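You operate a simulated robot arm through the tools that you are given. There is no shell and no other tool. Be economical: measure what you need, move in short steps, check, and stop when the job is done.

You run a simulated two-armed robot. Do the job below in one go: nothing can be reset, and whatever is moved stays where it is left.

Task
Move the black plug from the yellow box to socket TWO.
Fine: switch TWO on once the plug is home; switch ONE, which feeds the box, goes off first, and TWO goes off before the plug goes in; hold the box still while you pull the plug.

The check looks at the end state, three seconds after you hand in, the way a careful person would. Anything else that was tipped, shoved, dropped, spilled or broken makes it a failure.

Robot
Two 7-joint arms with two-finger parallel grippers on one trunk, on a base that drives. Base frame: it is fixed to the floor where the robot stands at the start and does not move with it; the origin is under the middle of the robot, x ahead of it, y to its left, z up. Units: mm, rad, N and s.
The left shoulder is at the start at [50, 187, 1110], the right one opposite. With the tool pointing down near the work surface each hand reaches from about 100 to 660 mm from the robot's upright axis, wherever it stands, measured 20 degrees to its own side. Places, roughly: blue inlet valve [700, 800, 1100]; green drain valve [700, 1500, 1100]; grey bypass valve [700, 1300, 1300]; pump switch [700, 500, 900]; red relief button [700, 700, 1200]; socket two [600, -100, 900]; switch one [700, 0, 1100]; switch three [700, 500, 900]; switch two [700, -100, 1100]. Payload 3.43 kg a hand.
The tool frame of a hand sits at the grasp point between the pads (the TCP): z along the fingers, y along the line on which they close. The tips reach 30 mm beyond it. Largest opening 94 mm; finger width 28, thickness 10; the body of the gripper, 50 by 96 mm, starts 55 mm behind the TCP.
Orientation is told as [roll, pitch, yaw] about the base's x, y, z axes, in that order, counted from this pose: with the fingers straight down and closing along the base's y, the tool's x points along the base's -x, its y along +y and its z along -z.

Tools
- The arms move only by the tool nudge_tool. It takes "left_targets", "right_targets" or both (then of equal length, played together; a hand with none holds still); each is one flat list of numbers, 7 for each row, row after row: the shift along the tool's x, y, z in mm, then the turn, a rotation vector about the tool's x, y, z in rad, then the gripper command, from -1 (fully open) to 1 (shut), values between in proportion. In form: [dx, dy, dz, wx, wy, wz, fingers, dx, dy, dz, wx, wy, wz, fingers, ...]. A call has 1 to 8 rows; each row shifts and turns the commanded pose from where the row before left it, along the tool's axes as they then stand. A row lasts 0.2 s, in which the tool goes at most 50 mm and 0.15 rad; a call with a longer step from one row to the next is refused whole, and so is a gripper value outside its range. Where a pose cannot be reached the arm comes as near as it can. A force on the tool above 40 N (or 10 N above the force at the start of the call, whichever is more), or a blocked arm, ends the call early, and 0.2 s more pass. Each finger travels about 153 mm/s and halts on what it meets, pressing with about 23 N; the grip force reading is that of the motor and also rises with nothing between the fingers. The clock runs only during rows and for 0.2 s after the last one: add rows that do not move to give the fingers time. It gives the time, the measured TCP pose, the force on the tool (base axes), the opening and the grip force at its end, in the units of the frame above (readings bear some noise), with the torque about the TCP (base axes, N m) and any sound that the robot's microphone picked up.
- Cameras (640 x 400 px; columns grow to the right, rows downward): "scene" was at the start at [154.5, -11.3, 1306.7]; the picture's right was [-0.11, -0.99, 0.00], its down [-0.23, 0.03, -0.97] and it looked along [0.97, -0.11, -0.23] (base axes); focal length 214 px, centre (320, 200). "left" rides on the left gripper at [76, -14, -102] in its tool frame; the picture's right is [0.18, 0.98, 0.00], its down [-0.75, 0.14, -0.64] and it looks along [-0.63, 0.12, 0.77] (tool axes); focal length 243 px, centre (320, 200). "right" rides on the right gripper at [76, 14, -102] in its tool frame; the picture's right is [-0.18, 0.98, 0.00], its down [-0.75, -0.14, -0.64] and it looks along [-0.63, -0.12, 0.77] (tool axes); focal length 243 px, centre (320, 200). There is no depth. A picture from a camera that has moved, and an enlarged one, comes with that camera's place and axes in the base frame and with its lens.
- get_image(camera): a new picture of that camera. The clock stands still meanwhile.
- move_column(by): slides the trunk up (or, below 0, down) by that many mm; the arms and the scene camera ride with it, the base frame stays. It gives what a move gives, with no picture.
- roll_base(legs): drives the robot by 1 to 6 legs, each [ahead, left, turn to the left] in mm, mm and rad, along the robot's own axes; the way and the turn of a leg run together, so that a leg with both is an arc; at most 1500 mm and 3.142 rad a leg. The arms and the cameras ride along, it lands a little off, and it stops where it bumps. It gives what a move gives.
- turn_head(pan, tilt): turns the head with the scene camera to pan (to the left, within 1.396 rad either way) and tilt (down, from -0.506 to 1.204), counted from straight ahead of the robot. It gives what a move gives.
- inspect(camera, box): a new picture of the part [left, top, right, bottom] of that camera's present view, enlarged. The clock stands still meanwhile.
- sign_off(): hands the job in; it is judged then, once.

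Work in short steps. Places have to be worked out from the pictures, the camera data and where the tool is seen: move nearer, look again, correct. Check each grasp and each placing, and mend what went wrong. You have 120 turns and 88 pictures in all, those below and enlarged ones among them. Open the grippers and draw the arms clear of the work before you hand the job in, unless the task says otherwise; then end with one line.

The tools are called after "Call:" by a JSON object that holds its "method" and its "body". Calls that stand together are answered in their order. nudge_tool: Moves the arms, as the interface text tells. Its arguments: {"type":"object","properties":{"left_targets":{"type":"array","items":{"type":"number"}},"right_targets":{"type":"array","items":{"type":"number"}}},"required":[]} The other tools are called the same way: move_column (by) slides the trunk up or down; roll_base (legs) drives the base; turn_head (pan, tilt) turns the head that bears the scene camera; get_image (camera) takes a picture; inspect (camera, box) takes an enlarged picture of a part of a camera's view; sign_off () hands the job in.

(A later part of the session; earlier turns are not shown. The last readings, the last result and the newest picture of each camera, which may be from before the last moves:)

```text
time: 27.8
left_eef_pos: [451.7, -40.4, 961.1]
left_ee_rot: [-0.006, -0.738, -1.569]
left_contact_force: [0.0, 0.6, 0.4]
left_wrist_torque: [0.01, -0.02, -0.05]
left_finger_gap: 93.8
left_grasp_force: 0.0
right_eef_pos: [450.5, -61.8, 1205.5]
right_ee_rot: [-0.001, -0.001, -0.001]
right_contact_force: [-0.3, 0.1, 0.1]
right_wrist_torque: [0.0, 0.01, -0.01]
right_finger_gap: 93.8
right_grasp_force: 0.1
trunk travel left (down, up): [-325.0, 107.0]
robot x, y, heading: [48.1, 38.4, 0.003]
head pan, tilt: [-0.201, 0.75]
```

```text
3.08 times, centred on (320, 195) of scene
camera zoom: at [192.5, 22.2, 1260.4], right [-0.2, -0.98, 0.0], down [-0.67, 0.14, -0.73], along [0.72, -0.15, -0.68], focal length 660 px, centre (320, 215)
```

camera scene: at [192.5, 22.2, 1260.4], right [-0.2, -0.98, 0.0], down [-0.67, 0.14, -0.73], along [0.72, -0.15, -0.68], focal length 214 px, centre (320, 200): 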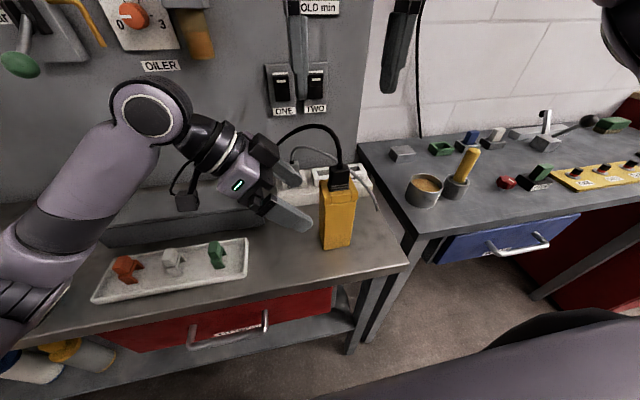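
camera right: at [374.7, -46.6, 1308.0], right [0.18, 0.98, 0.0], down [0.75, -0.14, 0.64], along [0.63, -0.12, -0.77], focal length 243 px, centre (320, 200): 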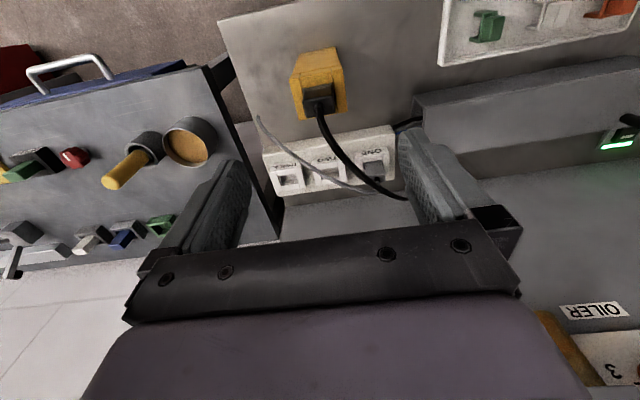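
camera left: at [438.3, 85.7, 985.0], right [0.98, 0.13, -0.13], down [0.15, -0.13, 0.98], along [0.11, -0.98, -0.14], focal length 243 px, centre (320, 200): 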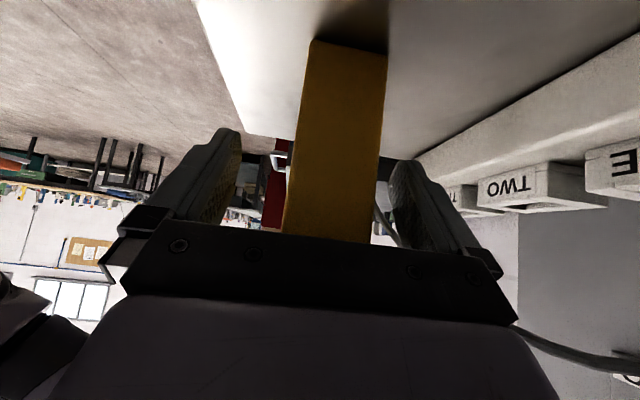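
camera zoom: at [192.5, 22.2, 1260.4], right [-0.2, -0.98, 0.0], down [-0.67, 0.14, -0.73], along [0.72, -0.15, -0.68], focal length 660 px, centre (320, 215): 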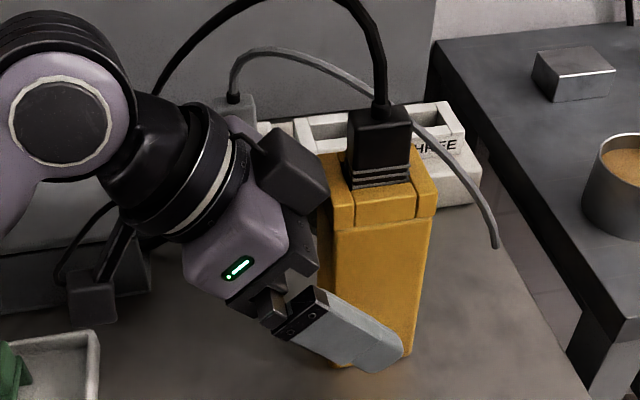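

The box looks about 3 mm further in x than the finger midpoint. I'll shift +3 mm and close in stages.

Call:
{"method": "nudge_tool", "body": {"left_targets": [0, 3, 0, 0, 0, 0, -0.5, 0, 0, 0, 0, 0, 0, -0.3, 0, 0, 0, 0, 0, 0, -0.22, 0, 0, 0, 0, 0, 0, -0.18]}}

Call:
{"method": "inspect", "body": {"camera": "left", "box": [200, 60, 440, 240]}}

```text
time: 28.8
left_eef_pos: [454.7, -41.6, 961.6]
left_ee_rot: [-0.008, -0.738, -1.568]
left_contact_force: [0.6, -1.1, -0.5]
left_wrist_torque: [-0.03, 0.01, 0.01]
left_finger_gap: 55.7
left_grasp_force: 0.0
right_eef_pos: [450.8, -62.2, 1205.5]
right_ee_rot: [-0.001, -0.001, -0.001]
right_contact_force: [0.2, -0.3, -0.3]
right_wrist_torque: [0.02, 0.0, 0.01]
right_finger_gap: 94.0
right_grasp_force: 0.0
trunk travel left (down, up): [-325.0, 107.0]
robot x, y, heading: [53.5, 41.2, -0.002]
head pan, tilt: [-0.201, 0.75]
```

```text
2.22 times, centred on (320, 150) of left
camera zoom: at [441.1, 86.2, 985.1], right [0.98, 0.13, -0.13], down [0.15, -0.13, 0.98], along [0.11, -0.98, -0.14], focal length 539 px, centre (320, 311)
```

zoom: 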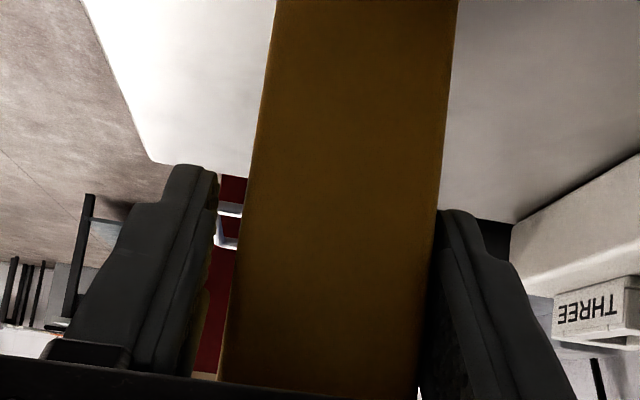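

The far finger nearly touches while there's about 6 mm on the near side. I'll shift another 2.5 mm in +x and close gently.

Call:
{"method": "nudge_tool", "body": {"left_targets": [0, 2.5, 0, 0, 0, 0, -0.18, 0, 0, 0, 0, 0, 0, -0.14, 0, 0, 0, 0, 0, 0, -0.1, 0, 0, 0, 0, 0, 0, 0.0, 0, 0, 0, 0, 0, 0, 1, 0, 0, 0, 0, 0, 0, 1]}}

Call:
{"method": "inspect", "body": {"camera": "right", "box": [240, 30, 420, 150]}}

```text
time: 30.2
left_eef_pos: [458.2, -39.7, 961.5]
left_ee_rot: [-0.009, -0.738, -1.569]
left_contact_force: [-0.3, 0.8, 1.0]
left_wrist_torque: [0.0, -0.07, 0.01]
left_finger_gap: 50.0
left_grasp_force: 23.5
right_eef_pos: [449.7, -61.7, 1206.0]
right_ee_rot: [0.0, 0.0, -0.002]
right_contact_force: [0.0, 0.4, -0.1]
right_wrist_torque: [0.01, -0.01, 0.03]
right_finger_gap: 94.1
right_grasp_force: 0.0
trunk travel left (down, up): [-325.0, 107.0]
robot x, y, heading: [51.4, 37.1, -0.004]
head pan, tilt: [-0.201, 0.75]
```

```text
3.33 times, centred on (330, 90) of right
camera zoom: at [374.1, -46.7, 1308.3], right [0.18, 0.98, 0.0], down [0.75, -0.14, 0.64], along [0.63, -0.12, -0.77], focal length 809 px, centre (287, 567)
```

zoom: 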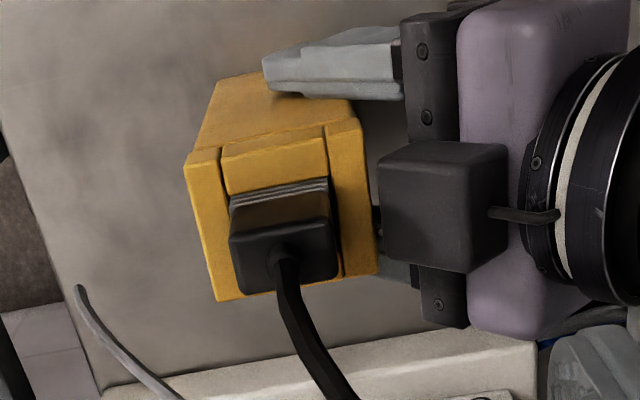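

The box is held at a 50 mm gap and hasn't shifted, but a block on the left gripper sits at y≈−32, z≈1052, too close to where the right finger must go. I'll open slightly, slide the left hand back 12 mm and down 5 mm, and regrip.

Call:
{"method": "nudge_tool", "body": {"left_targets": [0, 0, 0, 0, 0, 0, -0.22, 0, 0, 0, 0, 0, 0, -0.22, 6.1, 0, -2.2, 0, 0, 0, -0.22, 6.1, 0, -2.2, 0, 0, 0, -0.22, 0, 0, 0, 0, 0, 0, -0.12, 0, 0, 0, 0, 0, 0, 0, 0, 0, 0, 0, 0, 0, 1, 0, 0, 0, 0, 0, 0, 1]}}

Call:
{"method": "inspect", "body": {"camera": "right", "box": [240, 30, 420, 150]}}

```text
time: 32.0
left_eef_pos: [458.4, -26.7, 957.2]
left_ee_rot: [-0.008, -0.739, -1.57]
left_contact_force: [-1.0, 0.2, 0.3]
left_wrist_torque: [0.02, -0.02, -0.03]
left_finger_gap: 49.8
left_grasp_force: 23.5
right_eef_pos: [451.4, -61.2, 1205.9]
right_ee_rot: [0.001, -0.002, -0.002]
right_contact_force: [-0.4, 0.4, 0.2]
right_wrist_torque: [-0.01, -0.03, 0.0]
right_finger_gap: 94.2
right_grasp_force: 0.0
trunk travel left (down, up): [-325.0, 107.0]
robot x, y, heading: [49.6, 39.5, -0.004]
head pan, tilt: [-0.201, 0.75]
```

```text
3.33 times, centred on (330, 90) of right
camera zoom: at [374.0, -46.7, 1308.3], right [0.18, 0.98, 0.0], down [0.75, -0.14, 0.64], along [0.63, -0.12, -0.77], focal length 809 px, centre (287, 567)
```

zoom: 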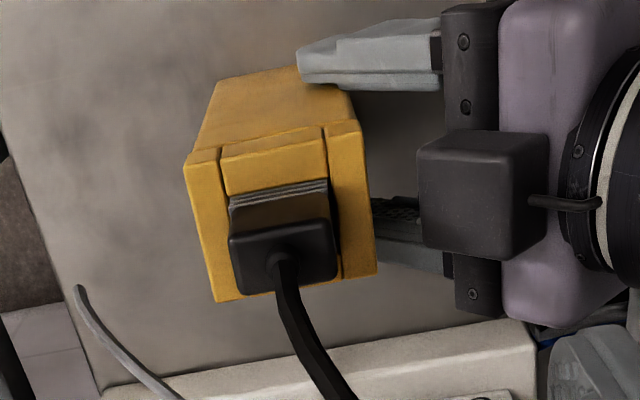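

The box is held clear and the left gripper leaves room. I'll narrow the right gripper to ~56 mm and descend partway over the plug.

Call:
{"method": "nudge_tool", "body": {"right_targets": [-4, -2, 0, 0, 0, 0, -0.19, 0, 0, 0, 0, 0, 0, -0.19, 0, 0, 32, 0, 0, 0, -0.19, 0, 0, 32, 0, 0, 0, -0.19, 0, 0, 30, 0, 0, 0, -0.19, 0, 0, 0, 0, 0, 0, -0.19]}}

Call:
{"method": "get_image", "body": {"camera": "right"}}

Call:
{"method": "inspect", "body": {"camera": "scene", "box": [240, 100, 400, 230]}}

```text
time: 33.4
left_eef_pos: [459.3, -25.8, 954.8]
left_ee_rot: [-0.008, -0.738, -1.57]
left_contact_force: [-0.6, -0.3, 0.6]
left_wrist_torque: [-0.06, -0.04, 0.05]
left_finger_gap: 49.8
left_grasp_force: 22.6
right_eef_pos: [456.6, -62.8, 1112.1]
right_ee_rot: [-0.001, -0.003, -0.001]
right_contact_force: [1.0, -0.7, -0.4]
right_wrist_torque: [-0.04, 0.0, 0.02]
right_finger_gap: 55.8
right_grasp_force: 0.2
trunk travel left (down, up): [-325.0, 107.0]
robot x, y, heading: [47.7, 35.7, -0.007]
head pan, tilt: [-0.201, 0.75]
```

```text
50 pictures are left
camera right: at [379.5, -48.4, 1214.6], right [0.19, 0.98, 0.0], down [0.75, -0.14, 0.64], along [0.63, -0.12, -0.77], focal length 243 px, centre (320, 200)
```

right: 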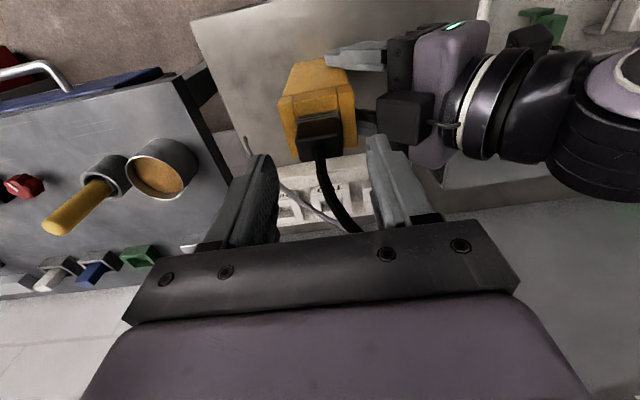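

```text
3.08 times, centred on (320, 165) of scene
camera zoom: at [192.5, 22.1, 1260.4], right [-0.2, -0.98, 0.0], down [-0.67, 0.14, -0.73], along [0.72, -0.15, -0.68], focal length 660 px, centre (320, 308)
```

zoom: 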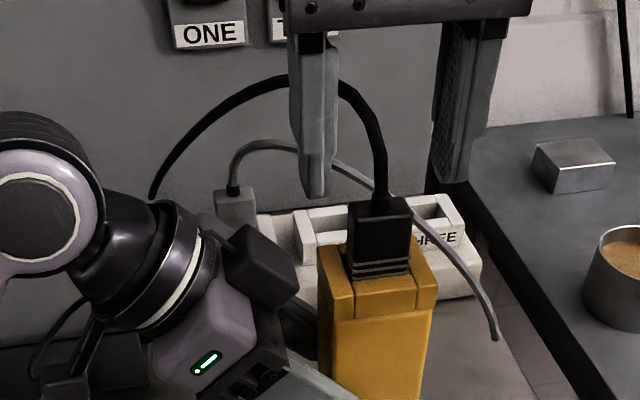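

The cable passes between the fingers and the y alignment looks right. I'll zoom in on the plug to pin down its x and top height.

Call:
{"method": "inspect", "body": {"camera": "right", "box": [240, 40, 420, 180]}}

```text
2.86 times, centred on (330, 110) of right
camera zoom: at [379.5, -48.4, 1214.6], right [0.19, 0.98, 0.0], down [0.75, -0.14, 0.64], along [0.63, -0.12, -0.77], focal length 693 px, centre (291, 457)
```

zoom: 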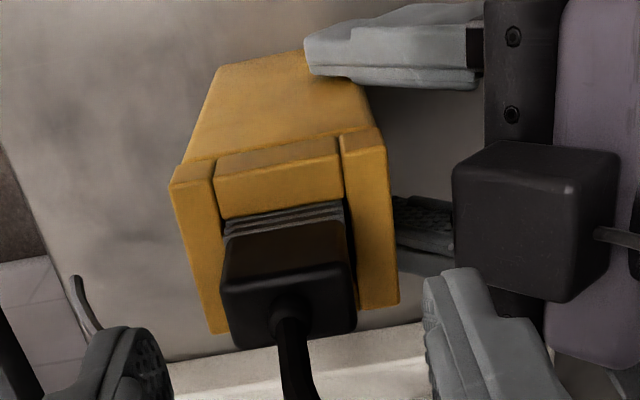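

Plug top face: x≈447–466, y≈−63, z≈1067, about 28 mm wide, so the hand is already centred. I'll lower 41 mm and close on it.

Call:
{"method": "nudge_tool", "body": {"right_targets": [0, 0, 14, 0, 0, 0, -0.19, 0, 0, 14, 0, 0, 0, -0.19, 0, 0, 13, 0, 0, 0, -0.19, 0, 0, 0, 0, 0, 0, -0.19]}}

Call:
{"method": "inspect", "body": {"camera": "scene", "box": [260, 120, 400, 230]}}

Call:
{"method": "inspect", "body": {"camera": "right", "box": [220, 60, 440, 220]}}

```text
time: 34.4
left_eef_pos: [458.8, -26.8, 956.0]
left_ee_rot: [-0.006, -0.738, -1.568]
left_contact_force: [0.2, -0.3, 1.5]
left_wrist_torque: [0.0, -0.04, -0.03]
left_finger_gap: 49.6
left_grasp_force: 23.1
right_eef_pos: [456.7, -64.6, 1071.6]
right_ee_rot: [0.001, -0.003, -0.002]
right_contact_force: [0.4, 1.5, 0.7]
right_wrist_torque: [0.01, 0.02, -0.01]
right_finger_gap: 56.2
right_grasp_force: 0.0
trunk travel left (down, up): [-325.0, 107.0]
robot x, y, heading: [48.0, 39.4, -0.0]
head pan, tilt: [-0.201, 0.75]
```

```text
3.64 times, centred on (330, 175) of scene
camera zoom: at [192.4, 22.2, 1260.4], right [-0.2, -0.98, 0.0], down [-0.67, 0.14, -0.73], along [0.72, -0.15, -0.68], focal length 780 px, centre (284, 291)
```

zoom: 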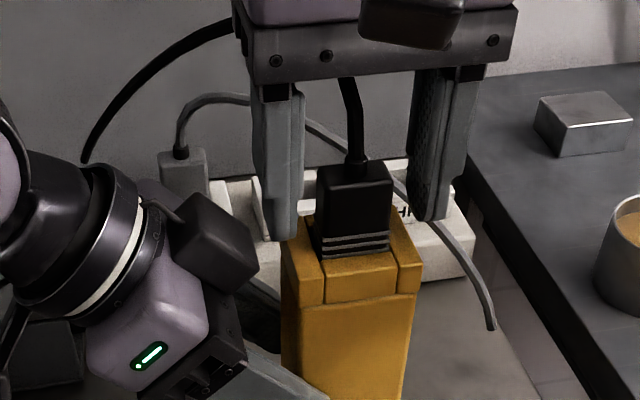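

```text
2.50 times, centred on (330, 140) of right
camera zoom: at [380.2, -49.1, 1173.5], right [0.19, 0.98, 0.0], down [0.75, -0.14, 0.64], along [0.63, -0.12, -0.77], focal length 606 px, centre (295, 350)
```

zoom: 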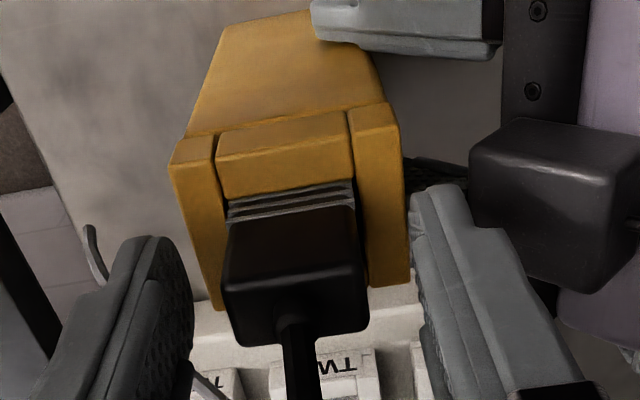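

The fingers straddle the plug, which is about 2 mm towards −y from the midpoint. I'll correct that and close gently.

Call:
{"method": "nudge_tool", "body": {"right_targets": [0, -2, 0, 0, 0, 0, -0.1, 0, 0, 0, 0, 0, 0, 0.1, 0, 0, 0, 0, 0, 0, 0.25, 0, 0, 0, 0, 0, 0, 0.35, 0, 0, 0, 0, 0, 0, 1, 0, 0, 0, 0, 0, 0, 1]}}

Call:
{"method": "inspect", "body": {"camera": "right", "box": [220, 60, 440, 220]}}

```text
time: 35.8
left_eef_pos: [457.8, -26.3, 955.1]
left_ee_rot: [-0.008, -0.738, -1.569]
left_contact_force: [0.8, -3.7, 0.4]
left_wrist_torque: [0.14, -0.14, 0.03]
left_finger_gap: 49.7
left_grasp_force: 23.2
right_eef_pos: [455.5, -65.1, 1071.3]
right_ee_rot: [0.0, -0.005, -0.001]
right_contact_force: [1.9, 2.6, 9.5]
right_wrist_torque: [-0.01, -0.03, 0.01]
right_finger_gap: 31.9
right_grasp_force: 23.0
trunk travel left (down, up): [-325.0, 107.0]
robot x, y, heading: [47.7, 37.8, 0.003]
head pan, tilt: [-0.201, 0.75]
```

```text
2.50 times, centred on (330, 140) of right
camera zoom: at [379.3, -51.2, 1174.1], right [0.19, 0.98, 0.0], down [0.75, -0.14, 0.64], along [0.63, -0.12, -0.76], focal length 606 px, centre (295, 350)
```

zoom: 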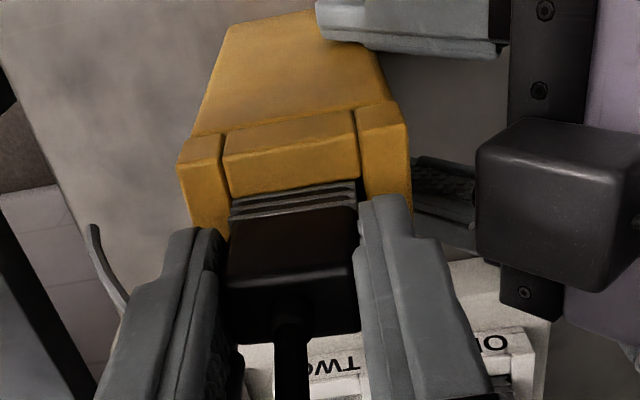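

The plug is gripped at 32 mm, with light forces. I'll pull straight up slowly with the box held.

Call:
{"method": "nudge_tool", "body": {"right_targets": [0, 0, -5, 0, 0, 0, 1, 0, 0, -5, 0, 0, 0, 1, 0, 0, -5, 0, 0, 0, 1, 0, 0, -5, 0, 0, 0, 1]}}

Call:
{"method": "inspect", "body": {"camera": "scene", "box": [260, 120, 400, 230]}}

```text
time: 36.8
left_eef_pos: [459.2, -26.0, 956.2]
left_ee_rot: [-0.008, -0.738, -1.566]
left_contact_force: [-1.4, 0.7, 2.9]
left_wrist_torque: [-0.11, 0.16, -0.01]
left_finger_gap: 49.8
left_grasp_force: 23.1
right_eef_pos: [453.2, -64.5, 1090.8]
right_ee_rot: [0.0, 0.0, 0.002]
right_contact_force: [-1.2, 0.5, -0.8]
right_wrist_torque: [0.01, -0.01, 0.0]
right_finger_gap: 31.7
right_grasp_force: 22.7
trunk travel left (down, up): [-325.0, 107.0]
robot x, y, heading: [47.9, 41.1, -0.005]
head pan, tilt: [-0.201, 0.75]
```

```text
3.64 times, centred on (330, 175) of scene
camera zoom: at [192.2, 22.2, 1260.5], right [-0.2, -0.98, 0.0], down [-0.67, 0.14, -0.73], along [0.72, -0.15, -0.68], focal length 780 px, centre (284, 291)
```

zoom: 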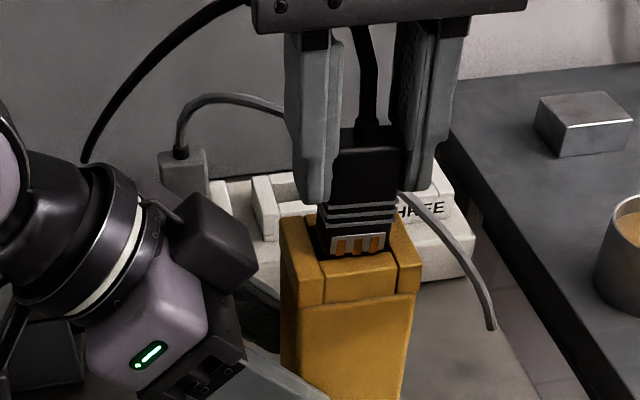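

The plug is sliding out (contacts visible) and the box hasn't moved. I'll continue upward until it's clear.

Call:
{"method": "nudge_tool", "body": {"right_targets": [0, 0, -10, 0, 0, 0, 1, 0, 0, -15, 0, 0, 0, 1, 0, 0, -20, 0, 0, 0, 1, 0, 0, -20, 0, 0, 0, 1, 0, 0, -20, 0, 0, 0, 1]}}

Call:
{"method": "get_image", "body": {"camera": "scene"}}

Call:
{"method": "get_image", "body": {"camera": "right"}}

```text
time: 38.0
left_eef_pos: [458.5, -26.2, 955.3]
left_ee_rot: [-0.008, -0.739, -1.57]
left_contact_force: [0.6, 2.1, 4.0]
left_wrist_torque: [0.02, 0.07, -0.01]
left_finger_gap: 49.5
left_grasp_force: 23.3
right_eef_pos: [453.1, -66.1, 1176.2]
right_ee_rot: [0.002, -0.002, 0.001]
right_contact_force: [0.0, 0.1, -0.9]
right_wrist_torque: [0.01, -0.05, 0.0]
right_finger_gap: 31.8
right_grasp_force: 23.3
trunk travel left (down, up): [-325.0, 107.0]
robot x, y, heading: [49.2, 39.8, 0.002]
head pan, tilt: [-0.201, 0.75]
```

```text
43 pictures are left
camera scene: at [192.3, 22.3, 1260.4], right [-0.2, -0.98, 0.0], down [-0.67, 0.14, -0.73], along [0.72, -0.15, -0.68], focal length 214 px, centre (320, 200)
```

scene: 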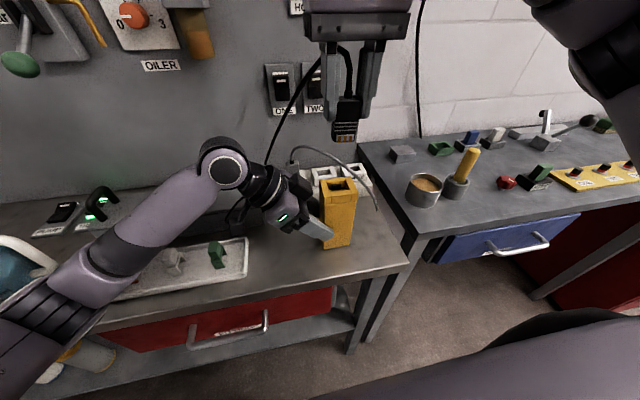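

```text
42 pictures are left
camera right: at [377.4, -50.9, 1278.2], right [0.18, 0.98, 0.0], down [0.75, -0.14, 0.64], along [0.63, -0.12, -0.77], focal length 243 px, centre (320, 200)
```

right: 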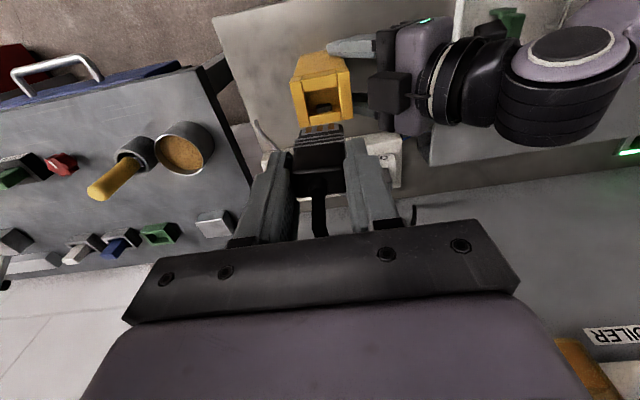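

The plug is free and the box is where it was. I'll release the box and back the left hand out along its axis while the right hand holds still.

Call:
{"method": "nudge_tool", "body": {"left_targets": [0, 0, 0, 0, 0, 0, -0.15, 0, 0, 0, 0, 0, 0, -0.4, 0, 0, 0, 0, 0, 0, -0.6, 0, 0, -25, 0, 0, 0, -0.6, 0, 0, -35, 0, 0, 0, -0.6, 0, 0, -40, 0, 0, 0, -0.6, 0, 0, -40, 0, 0, 0, -0.6, 0, 0, -40, 0, 0, 0, -0.6]}}

Call:
{"method": "get_image", "body": {"camera": "scene"}}

```text
time: 39.8
left_eef_pos: [461.6, 95.5, 1090.8]
left_ee_rot: [-0.009, -0.738, -1.569]
left_contact_force: [0.1, -0.6, 0.0]
left_wrist_torque: [0.03, -0.01, -0.04]
left_finger_gap: 75.2
left_grasp_force: 0.0
right_eef_pos: [454.0, -64.8, 1175.9]
right_ee_rot: [0.002, -0.002, 0.0]
right_contact_force: [-0.4, 0.4, -1.5]
right_wrist_torque: [0.02, 0.0, 0.03]
right_finger_gap: 31.5
right_grasp_force: 23.2
trunk travel left (down, up): [-325.0, 107.0]
robot x, y, heading: [50.5, 39.5, -0.003]
head pan, tilt: [-0.201, 0.75]
```

```text
41 pictures are left
camera scene: at [192.4, 22.3, 1260.3], right [-0.2, -0.98, 0.0], down [-0.67, 0.14, -0.73], along [0.72, -0.15, -0.68], focal length 214 px, centre (320, 200)
```

scene: 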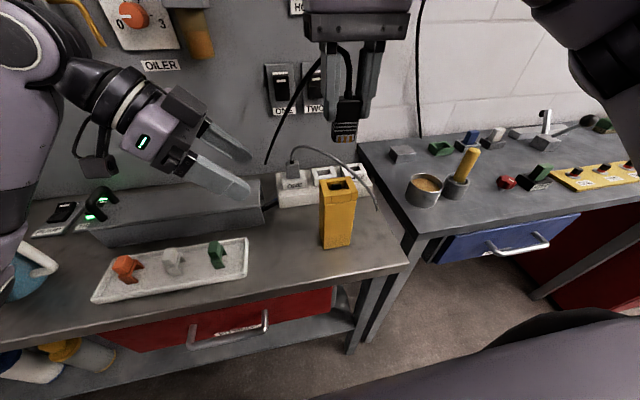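

The box stands where it was. I'll move the plug forward off the box, lower it a bit to slacken the cable, and raise the trunk for reach to the socket.

Call:
{"method": "nudge_tool", "body": {"right_targets": [-25, -2, 0, 0, 0, 0, 1, -30, -2, 0, 0, 0, 0, 1, -30, -2, 5, 0, 0, 0, 1, 0, 0, 25, 0, 0, 0, 1, 0, 0, 25, 0, 0, 0, 1]}}

Call:
{"method": "move_column", "body": {"by": 80}}

Call:
{"method": "get_image", "body": {"camera": "scene"}}

```text
time: 41.0
left_eef_pos: [462.3, 94.4, 1090.3]
left_ee_rot: [-0.008, -0.74, -1.57]
left_contact_force: [-0.3, -0.2, 0.2]
left_wrist_torque: [0.0, 0.05, -0.01]
left_finger_gap: 75.4
left_grasp_force: 0.1
right_eef_pos: [540.8, -71.5, 1122.1]
right_ee_rot: [0.0, -0.001, 0.001]
right_contact_force: [0.1, -0.2, -0.7]
right_wrist_torque: [-0.01, -0.01, -0.01]
right_finger_gap: 31.5
right_grasp_force: 23.4
trunk travel left (down, up): [-325.0, 107.0]
robot x, y, heading: [47.7, 38.7, -0.001]
head pan, tilt: [-0.201, 0.75]
```

```text
time: 42.2
left_eef_pos: [462.4, 95.1, 1170.3]
left_ee_rot: [-0.007, -0.738, -1.57]
left_contact_force: [-0.6, 0.0, 0.3]
left_wrist_torque: [0.01, -0.02, -0.01]
left_finger_gap: 75.2
left_grasp_force: 0.1
right_eef_pos: [541.1, -73.3, 1201.7]
right_ee_rot: [0.0, -0.002, -0.002]
right_contact_force: [0.5, 0.3, -0.5]
right_wrist_torque: [-0.03, 0.0, 0.0]
right_finger_gap: 31.8
right_grasp_force: 22.8
trunk travel left (down, up): [-405.0, 27.0]
robot x, y, heading: [49.1, 38.5, -0.0]
head pan, tilt: [-0.201, 0.75]
```

```text
40 pictures are left
camera scene: at [192.7, 22.2, 1340.3], right [-0.2, -0.98, 0.0], down [-0.67, 0.14, -0.73], along [0.72, -0.15, -0.68], focal length 214 px, centre (320, 200)
```

scene: 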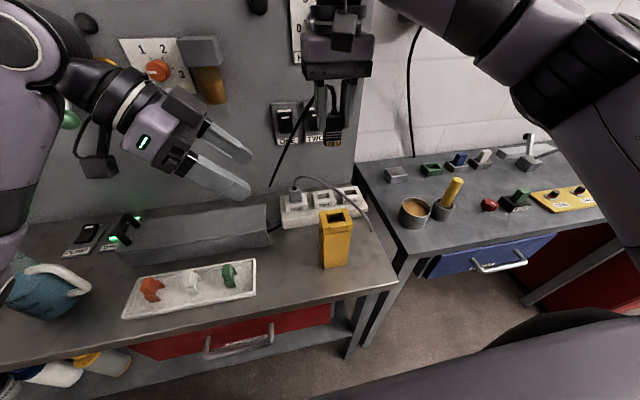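

Now I'll move over socket TWO, staying above the grey cable, and look.

Call:
{"method": "nudge_tool", "body": {"right_targets": [-24, -0.7, 20, 0, 0, 0, 1, -24, -0.7, 20, 0, 0, 0, 1, -24, -0.7, 20, 0, 0, 0, 1, 0, 0, 0, 0, 0, 0, 1]}}

Call:
{"method": "get_image", "body": {"camera": "right"}}

Call:
{"method": "inspect", "body": {"camera": "scene", "box": [250, 80, 400, 240]}}

```text
time: 43.2
left_eef_pos: [463.2, 95.3, 1169.0]
left_ee_rot: [-0.008, -0.739, -1.569]
left_contact_force: [0.0, 1.0, 0.0]
left_wrist_torque: [0.0, 0.0, -0.01]
left_finger_gap: 75.1
left_grasp_force: 0.0
right_eef_pos: [612.5, -75.5, 1141.7]
right_ee_rot: [0.0, -0.001, 0.001]
right_contact_force: [-0.4, 1.0, 0.4]
right_wrist_torque: [-0.01, 0.03, -0.02]
right_finger_gap: 30.4
right_grasp_force: 23.4
trunk travel left (down, up): [-405.0, 27.0]
robot x, y, heading: [51.1, 37.2, 0.001]
head pan, tilt: [-0.201, 0.75]
```

```text
39 pictures are left
camera right: at [536.2, -61.0, 1243.9], right [0.18, 0.98, 0.0], down [0.75, -0.14, 0.64], along [0.63, -0.12, -0.77], focal length 243 px, centre (320, 200)
```

right: 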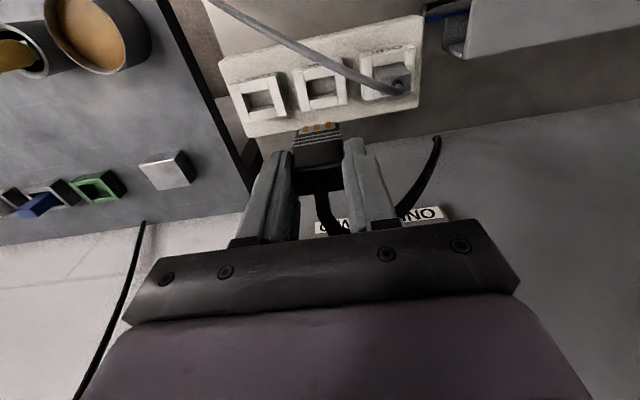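

```text
2.50 times, centred on (325, 160) of scene
camera zoom: at [192.3, 22.0, 1340.4], right [-0.2, -0.98, 0.0], down [-0.67, 0.14, -0.73], along [0.72, -0.15, -0.68], focal length 536 px, centre (308, 300)
```

zoom: 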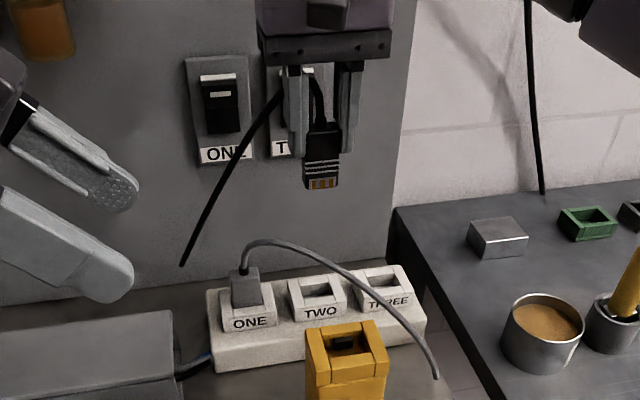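

I'll zoom in to measure the socket well against the plug's tip.

Call:
{"method": "inspect", "body": {"camera": "right", "box": [230, 20, 430, 180]}}

```text
2.50 times, centred on (330, 100) of right
camera zoom: at [536.2, -61.0, 1243.9], right [0.18, 0.98, 0.0], down [0.75, -0.14, 0.64], along [0.63, -0.12, -0.77], focal length 606 px, centre (295, 450)
```

zoom: 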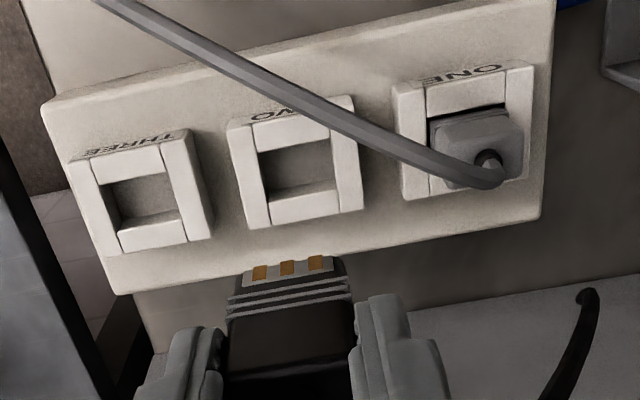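

The well is centred at about (612,−74.5) and the plug at about (612.5,−75). I'll lower to just above the rim and check.

Call:
{"method": "nudge_tool", "body": {"right_targets": [0, 0.5, 27, 0, 0, 0, 1, 0, 0, 27, 0, 0, 0, 1, 0, 0, 27, 0, 0, 0, 1, 0, 0, 27, 0, 0, 0, 1, 0, 0, 0, 0, 0, 0, 1]}}

Call:
{"method": "inspect", "body": {"camera": "right", "box": [230, 60, 410, 180]}}

Call:
{"method": "inspect", "body": {"camera": "scene", "box": [270, 130, 380, 230]}}

```text
time: 44.4
left_eef_pos: [461.6, 94.6, 1170.7]
left_ee_rot: [-0.006, -0.739, -1.567]
left_contact_force: [0.2, 0.3, -0.2]
left_wrist_torque: [-0.01, 0.01, 0.0]
left_finger_gap: 74.9
left_grasp_force: 0.1
right_eef_pos: [614.7, -73.9, 1033.9]
right_ee_rot: [0.001, -0.003, 0.0]
right_contact_force: [0.1, -0.2, -0.7]
right_wrist_torque: [0.05, -0.03, -0.03]
right_finger_gap: 30.1
right_grasp_force: 23.0
trunk travel left (down, up): [-405.0, 27.0]
robot x, y, heading: [47.6, 39.9, -0.003]
head pan, tilt: [-0.201, 0.75]
```

```text
3.33 times, centred on (320, 120) of right
camera zoom: at [537.9, -59.1, 1135.8], right [0.18, 0.98, 0.0], down [0.75, -0.14, 0.64], along [0.63, -0.12, -0.77], focal length 809 px, centre (320, 467)
```

zoom: 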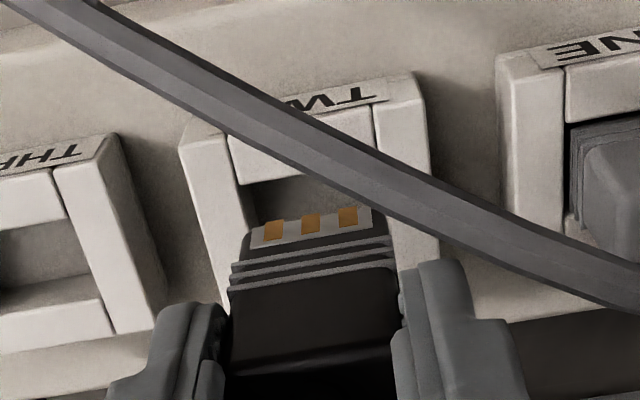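

```text
4.00 times, centred on (325, 180) of scene
camera zoom: at [192.5, 22.2, 1340.4], right [-0.2, -0.98, 0.0], down [-0.67, 0.14, -0.73], along [0.72, -0.15, -0.68], focal length 858 px, centre (300, 280)
```

zoom: 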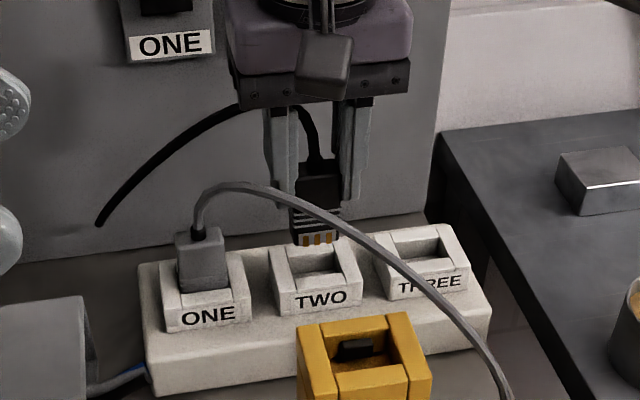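

Plug bottom front edge triangulates to (600,−73.2,984). I'll zoom in tighter from both cameras to compare it with the well's edges.

Call:
{"method": "inspect", "body": {"camera": "scene", "box": [310, 160, 360, 210]}}

Call:
{"method": "inspect", "body": {"camera": "right", "box": [270, 75, 370, 140]}}

```text
8.00 times, centred on (335, 185) of scene
camera zoom: at [192.5, 22.2, 1340.4], right [-0.2, -0.98, 0.0], down [-0.67, 0.14, -0.73], along [0.72, -0.15, -0.68], focal length 1716 px, centre (200, 320)
```

zoom: 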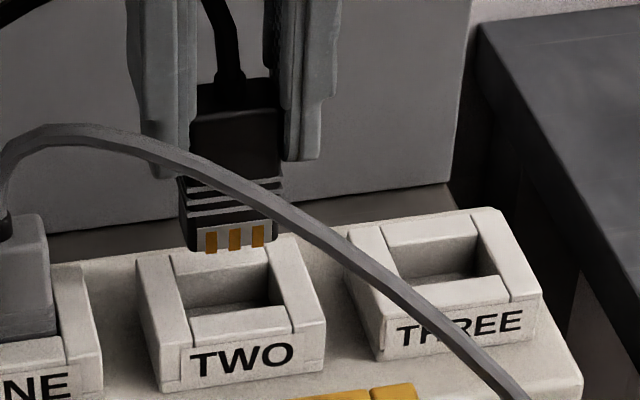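

```text
6.15 times, centred on (320, 108) of right
camera zoom: at [537.9, -59.1, 1135.8], right [0.18, 0.98, 0.0], down [0.75, -0.14, 0.64], along [0.63, -0.12, -0.77], focal length 1493 px, centre (320, 769)
```

zoom: 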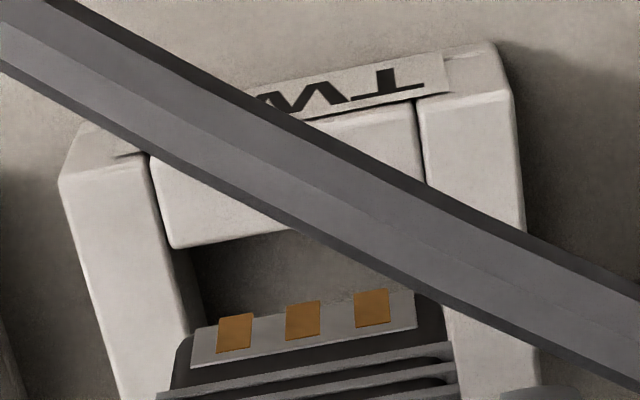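

Well near edge is x≈600.6, y centre ≈−75, z 956; the plug front is x≈600.2, y≈−73.3. I'll shift +1.2 in x and −1.4 in y, then lower to the rim.

Call:
{"method": "nudge_tool", "body": {"right_targets": [-1.2, -1.4, 0, 0, 0, 0, 1, 0, 0, 8, 0, 0, 0, 1, 0, 0, 8, 0, 0, 0, 1, 0, 0, 6, 0, 0, 0, 1, 0, 0, 0, 0, 0, 0, 1]}}

Call:
{"method": "inspect", "body": {"camera": "scene", "box": [310, 160, 360, 210]}}

Call:
{"method": "inspect", "body": {"camera": "right", "box": [270, 75, 370, 140]}}

```text
time: 45.6
left_eef_pos: [462.0, 93.2, 1169.7]
left_ee_rot: [-0.007, -0.737, -1.568]
left_contact_force: [0.6, 0.8, 0.4]
left_wrist_torque: [0.01, 0.0, 0.05]
left_finger_gap: 74.9
left_grasp_force: 0.1
right_eef_pos: [614.3, -74.8, 1011.8]
right_ee_rot: [0.0, -0.002, -0.001]
right_contact_force: [1.1, 0.5, -0.1]
right_wrist_torque: [-0.03, 0.01, 0.02]
right_finger_gap: 30.3
right_grasp_force: 23.3
trunk travel left (down, up): [-405.0, 27.0]
robot x, y, heading: [52.7, 38.9, -0.003]
head pan, tilt: [-0.201, 0.75]
```

```text
8.00 times, centred on (335, 185) of scene
camera zoom: at [192.5, 22.2, 1340.4], right [-0.2, -0.98, 0.0], down [-0.67, 0.14, -0.73], along [0.72, -0.15, -0.68], focal length 1716 px, centre (200, 320)
```

zoom: 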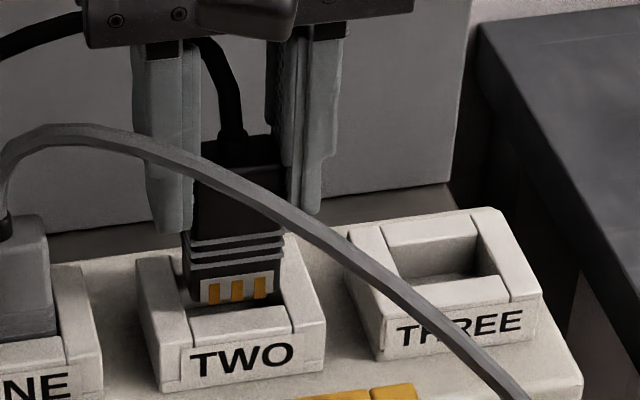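

```text
6.15 times, centred on (320, 108) of right
camera zoom: at [536.8, -60.1, 1114.4], right [0.18, 0.98, 0.0], down [0.75, -0.14, 0.64], along [0.63, -0.12, -0.77], focal length 1493 px, centre (320, 769)
```

zoom: 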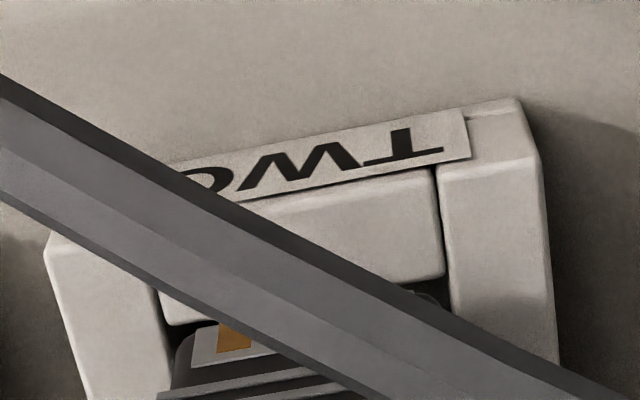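

The plug tip is centred over the well. I'll lower slowly into it, watching the force.

Call:
{"method": "nudge_tool", "body": {"right_targets": [0, 0, 4, 0, 0, 0, 1, 0, 0, 4, 0, 0, 0, 1, 0, 0, 3, 0, 0, 0, 1, 0, 0, 3, 0, 0, 0, 1]}}

Call:
{"method": "inspect", "body": {"camera": "scene", "box": [310, 160, 360, 210]}}

```text
time: 46.6
left_eef_pos: [463.2, 94.8, 1170.8]
left_ee_rot: [-0.009, -0.737, -1.567]
left_contact_force: [0.2, 0.3, -0.3]
left_wrist_torque: [0.02, -0.01, -0.01]
left_finger_gap: 75.3
left_grasp_force: 0.0
right_eef_pos: [615.9, -76.3, 996.8]
right_ee_rot: [-0.001, -0.004, -0.002]
right_contact_force: [12.3, 1.3, -0.2]
right_wrist_torque: [0.03, -0.68, 0.05]
right_finger_gap: 30.1
right_grasp_force: 22.6
trunk travel left (down, up): [-405.0, 27.0]
robot x, y, heading: [46.4, 40.3, 0.0]
head pan, tilt: [-0.201, 0.75]
```

```text
8.00 times, centred on (335, 185) of scene
camera zoom: at [194.4, 22.2, 1340.0], right [-0.2, -0.98, 0.0], down [-0.67, 0.14, -0.73], along [0.72, -0.15, -0.68], focal length 1716 px, centre (200, 320)
```

zoom: 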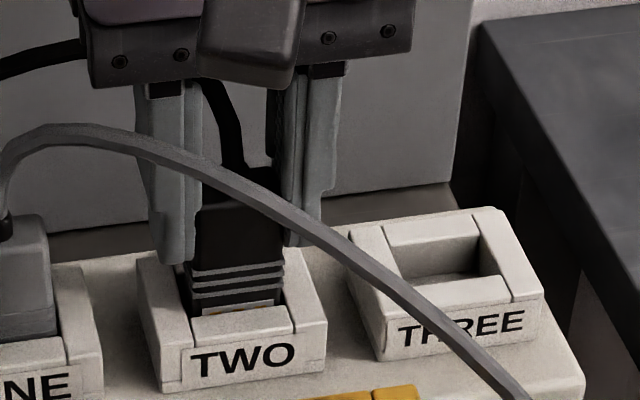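

It's entering the well, with a 12 N sideways push towards +x, so I'll ease 2 mm in +x and go on down.

Call:
{"method": "nudge_tool", "body": {"right_targets": [-1, 0, 0, 0, 0, 0, 1, -1, 0, 0, 0, 0, 0, 1, 0, 0, 2, 0, 0, 0, 1, 0, 0, 2, 0, 0, 0, 1]}}

Call:
{"method": "inspect", "body": {"camera": "scene", "box": [310, 160, 360, 210]}}

```text
time: 47.6
left_eef_pos: [463.4, 95.3, 1170.1]
left_ee_rot: [-0.007, -0.738, -1.57]
left_contact_force: [0.8, 1.1, 0.1]
left_wrist_torque: [0.01, -0.02, -0.02]
left_finger_gap: 75.0
left_grasp_force: 0.1
right_eef_pos: [617.0, -75.5, 993.2]
right_ee_rot: [-0.002, 0.001, 0.0]
right_contact_force: [0.3, 0.2, -1.5]
right_wrist_torque: [0.0, -0.01, 0.05]
right_finger_gap: 30.2
right_grasp_force: 22.8
trunk travel left (down, up): [-405.0, 27.0]
robot x, y, heading: [50.6, 39.1, -0.0]
head pan, tilt: [-0.201, 0.75]
```

```text
8.00 times, centred on (335, 185) of scene
camera zoom: at [192.4, 22.1, 1340.4], right [-0.2, -0.98, 0.0], down [-0.67, 0.14, -0.73], along [0.72, -0.15, -0.68], focal length 1716 px, centre (200, 320)
```

zoom: 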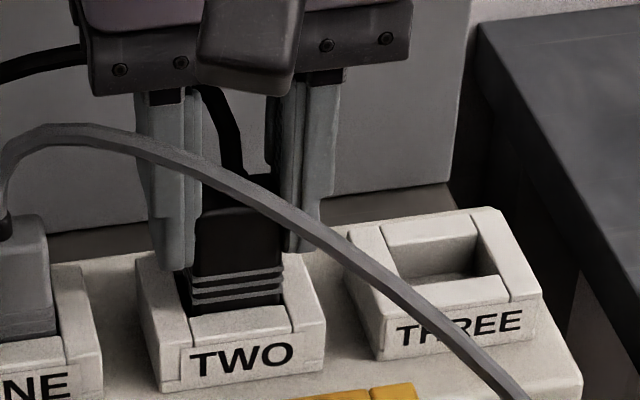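

The sideways force is gone. I'll push down until it bottoms out.

Call:
{"method": "nudge_tool", "body": {"right_targets": [0, 0, 2, 0, 0, 0, 1, 0, 0, 2, 0, 0, 0, 1, 0, 0, 2, 0, 0, 0, 1, 0, 0, 2, 0, 0, 0, 1]}}

Call:
{"method": "inspect", "body": {"camera": "scene", "box": [310, 160, 360, 210]}}

```text
time: 48.6
left_eef_pos: [461.8, 94.0, 1170.7]
left_ee_rot: [-0.006, -0.738, -1.571]
left_contact_force: [0.1, -0.1, -0.2]
left_wrist_torque: [0.03, 0.0, 0.0]
left_finger_gap: 75.0
left_grasp_force: 0.1
right_eef_pos: [615.8, -76.3, 987.7]
right_ee_rot: [0.002, -0.005, 0.001]
right_contact_force: [0.0, 0.6, 9.3]
right_wrist_torque: [-0.02, 0.05, 0.01]
right_finger_gap: 29.9
right_grasp_force: 22.5
trunk travel left (down, up): [-405.0, 27.0]
robot x, y, heading: [48.1, 38.8, -0.002]
head pan, tilt: [-0.201, 0.75]
```

```text
8.00 times, centred on (335, 185) of scene
camera zoom: at [191.8, 22.3, 1340.7], right [-0.2, -0.98, 0.0], down [-0.67, 0.14, -0.73], along [0.72, -0.15, -0.68], focal length 1716 px, centre (200, 320)
```

zoom: 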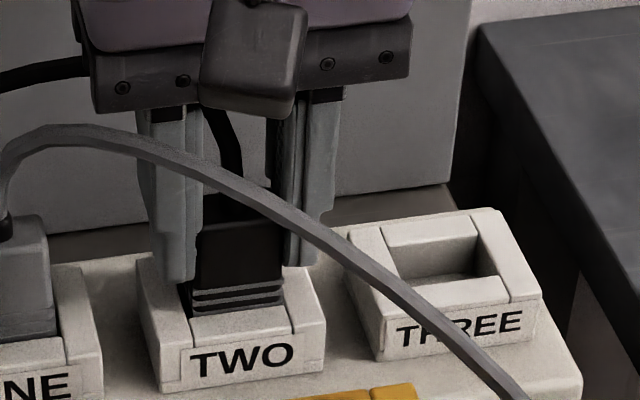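

Upward force of 9 N at z 988 and the ribs are at the wall, matching how it sat in the box. I'll check from the right camera and push slightly more.

Call:
{"method": "nudge_tool", "body": {"right_targets": [0, 0, 1.5, 0, 0, 0, 1, 0, 0, 1.5, 0, 0, 0, 1]}}

Call:
{"method": "inspect", "body": {"camera": "right", "box": [240, 60, 400, 180]}}

```text
time: 49.2
left_eef_pos: [461.8, 95.0, 1169.9]
left_ee_rot: [-0.005, -0.738, -1.571]
left_contact_force: [0.6, 0.4, 0.3]
left_wrist_torque: [0.03, 0.03, 0.0]
left_finger_gap: 75.1
left_grasp_force: 0.0
right_eef_pos: [615.8, -76.4, 986.0]
right_ee_rot: [0.002, -0.008, -0.002]
right_contact_force: [2.9, -0.9, 24.1]
right_wrist_torque: [-0.03, -0.01, 0.0]
right_finger_gap: 30.1
right_grasp_force: 22.7
trunk travel left (down, up): [-405.0, 27.0]
robot x, y, heading: [48.3, 36.4, -0.003]
head pan, tilt: [-0.201, 0.75]
```

```text
3.33 times, centred on (320, 120) of right
camera zoom: at [538.6, -61.4, 1088.9], right [0.19, 0.98, 0.0], down [0.75, -0.14, 0.65], along [0.64, -0.12, -0.76], focal length 809 px, centre (320, 467)
```

zoom: 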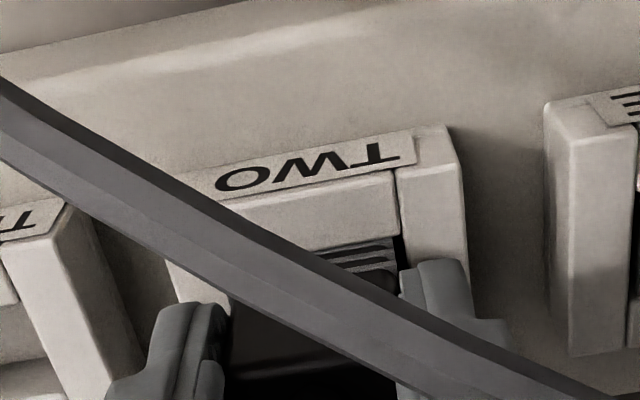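

It bottoms out firmly at 24 N with the ribs level, so it's seated. I'll open slightly and lift straight up.

Call:
{"method": "nudge_tool", "body": {"right_targets": [0, 0, -1.5, 0, 0, 0, 0.25, 0, 0, 0, 0, 0, 0, 0.06, 0, 0, 0, 0, 0, 0, 0.06, 0, 0, -15, 0, 0, 0, 0.06, 0, 0, -30, 0, 0, 0, 0.06, 0, 0, -40, 0, 0, 0, 0.06, 0, 0, -40, 0, 0, 0, 0.06, 0, 0, 0, 0, 0, 0, 0.06]}}

Call:
{"method": "inspect", "body": {"camera": "scene", "box": [280, 140, 370, 230]}}

Call:
{"method": "inspect", "body": {"camera": "right", "box": [230, 20, 430, 180]}}

```text
time: 51.0
left_eef_pos: [462.5, 94.2, 1170.8]
left_ee_rot: [-0.007, -0.739, -1.569]
left_contact_force: [-0.4, -0.4, -0.5]
left_wrist_torque: [0.03, 0.02, 0.0]
left_finger_gap: 75.4
left_grasp_force: 0.0
right_eef_pos: [614.1, -76.4, 1110.3]
right_ee_rot: [0.002, -0.001, -0.001]
right_contact_force: [-0.3, -0.2, -0.3]
right_wrist_torque: [-0.01, -0.02, 0.01]
right_finger_gap: 44.7
right_grasp_force: 0.0
trunk travel left (down, up): [-405.0, 27.0]
robot x, y, heading: [47.5, 36.0, -0.0]
head pan, tilt: [-0.201, 0.75]
```

```text
4.44 times, centred on (325, 185) of scene
camera zoom: at [192.7, 22.1, 1340.3], right [-0.2, -0.98, 0.0], down [-0.67, 0.14, -0.73], along [0.72, -0.15, -0.68], focal length 953 px, centre (298, 267)
```

zoom: 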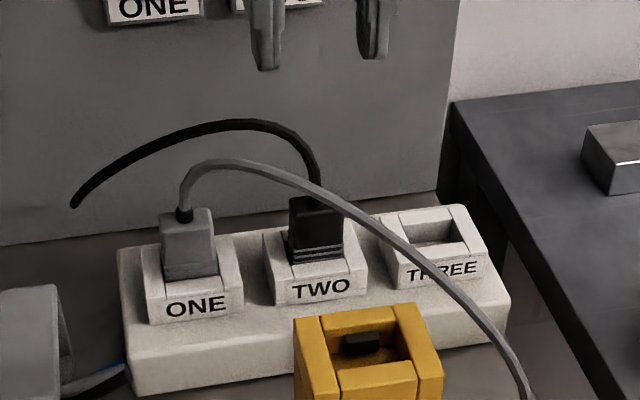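

```text
2.50 times, centred on (330, 100) of right
camera zoom: at [537.8, -60.7, 1212.0], right [0.19, 0.98, 0.0], down [0.75, -0.14, 0.64], along [0.63, -0.12, -0.77], focal length 606 px, centre (295, 450)
```

zoom: 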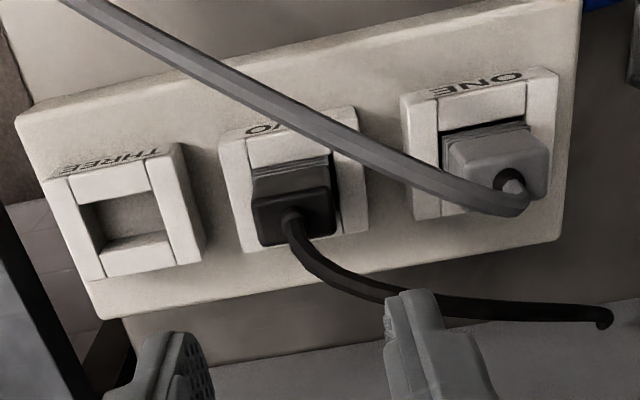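

The black plug sits in TWO just like the grey one in ONE. Now I'll back off, close and tilt the right hand for pressing the upper half of switch TWO.

Call:
{"method": "nudge_tool", "body": {"right_targets": [20, 0, -30, 0, 0, 0, 0.06, 25, 6, -30, 0, 0, 0, 1, 0, 0, 0, 0, -0.15, 0, 1, 0, 0, 0, 0, -0.15, 0, 1, 0, 0, 0, 0, -0.15, 0, 1, 0, 0, 0, 0, -0.15, 0, 1, 0, 0, 0, 0, -0.15, 0, 1, 0, 0, 0, 0, 0, 0, 1]}}

Call:
{"method": "get_image", "body": {"camera": "right"}}

```text
time: 52.8
left_eef_pos: [462.9, 94.6, 1170.5]
left_ee_rot: [-0.007, -0.738, -1.57]
left_contact_force: [-0.9, 0.7, -0.5]
left_wrist_torque: [0.0, -0.01, 0.01]
left_finger_gap: 75.0
left_grasp_force: 0.0
right_eef_pos: [571.2, -69.2, 1168.7]
right_ee_rot: [0.0, -0.754, -0.002]
right_contact_force: [0.2, -0.1, -0.3]
right_wrist_torque: [0.01, -0.02, 0.01]
right_finger_gap: 0.0
right_grasp_force: 22.3
trunk travel left (down, up): [-405.0, 27.0]
robot x, y, heading: [50.3, 39.8, 0.0]
head pan, tilt: [-0.201, 0.75]
```

```text
24 pictures are left
camera right: at [445.1, -54.6, 1191.8], right [0.14, 0.98, 0.13], down [0.11, -0.14, 0.98], along [0.98, -0.12, -0.13], focal length 243 px, centre (320, 200)
```

right: 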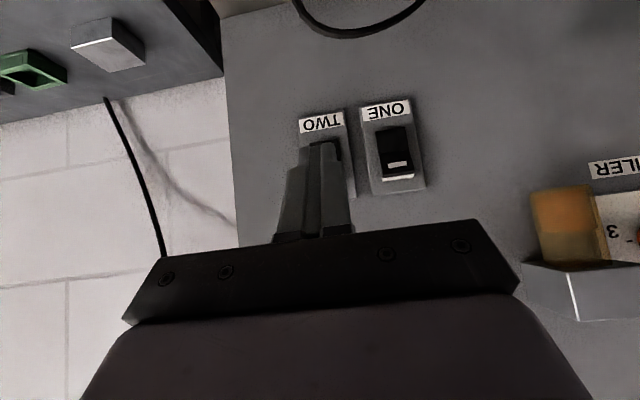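

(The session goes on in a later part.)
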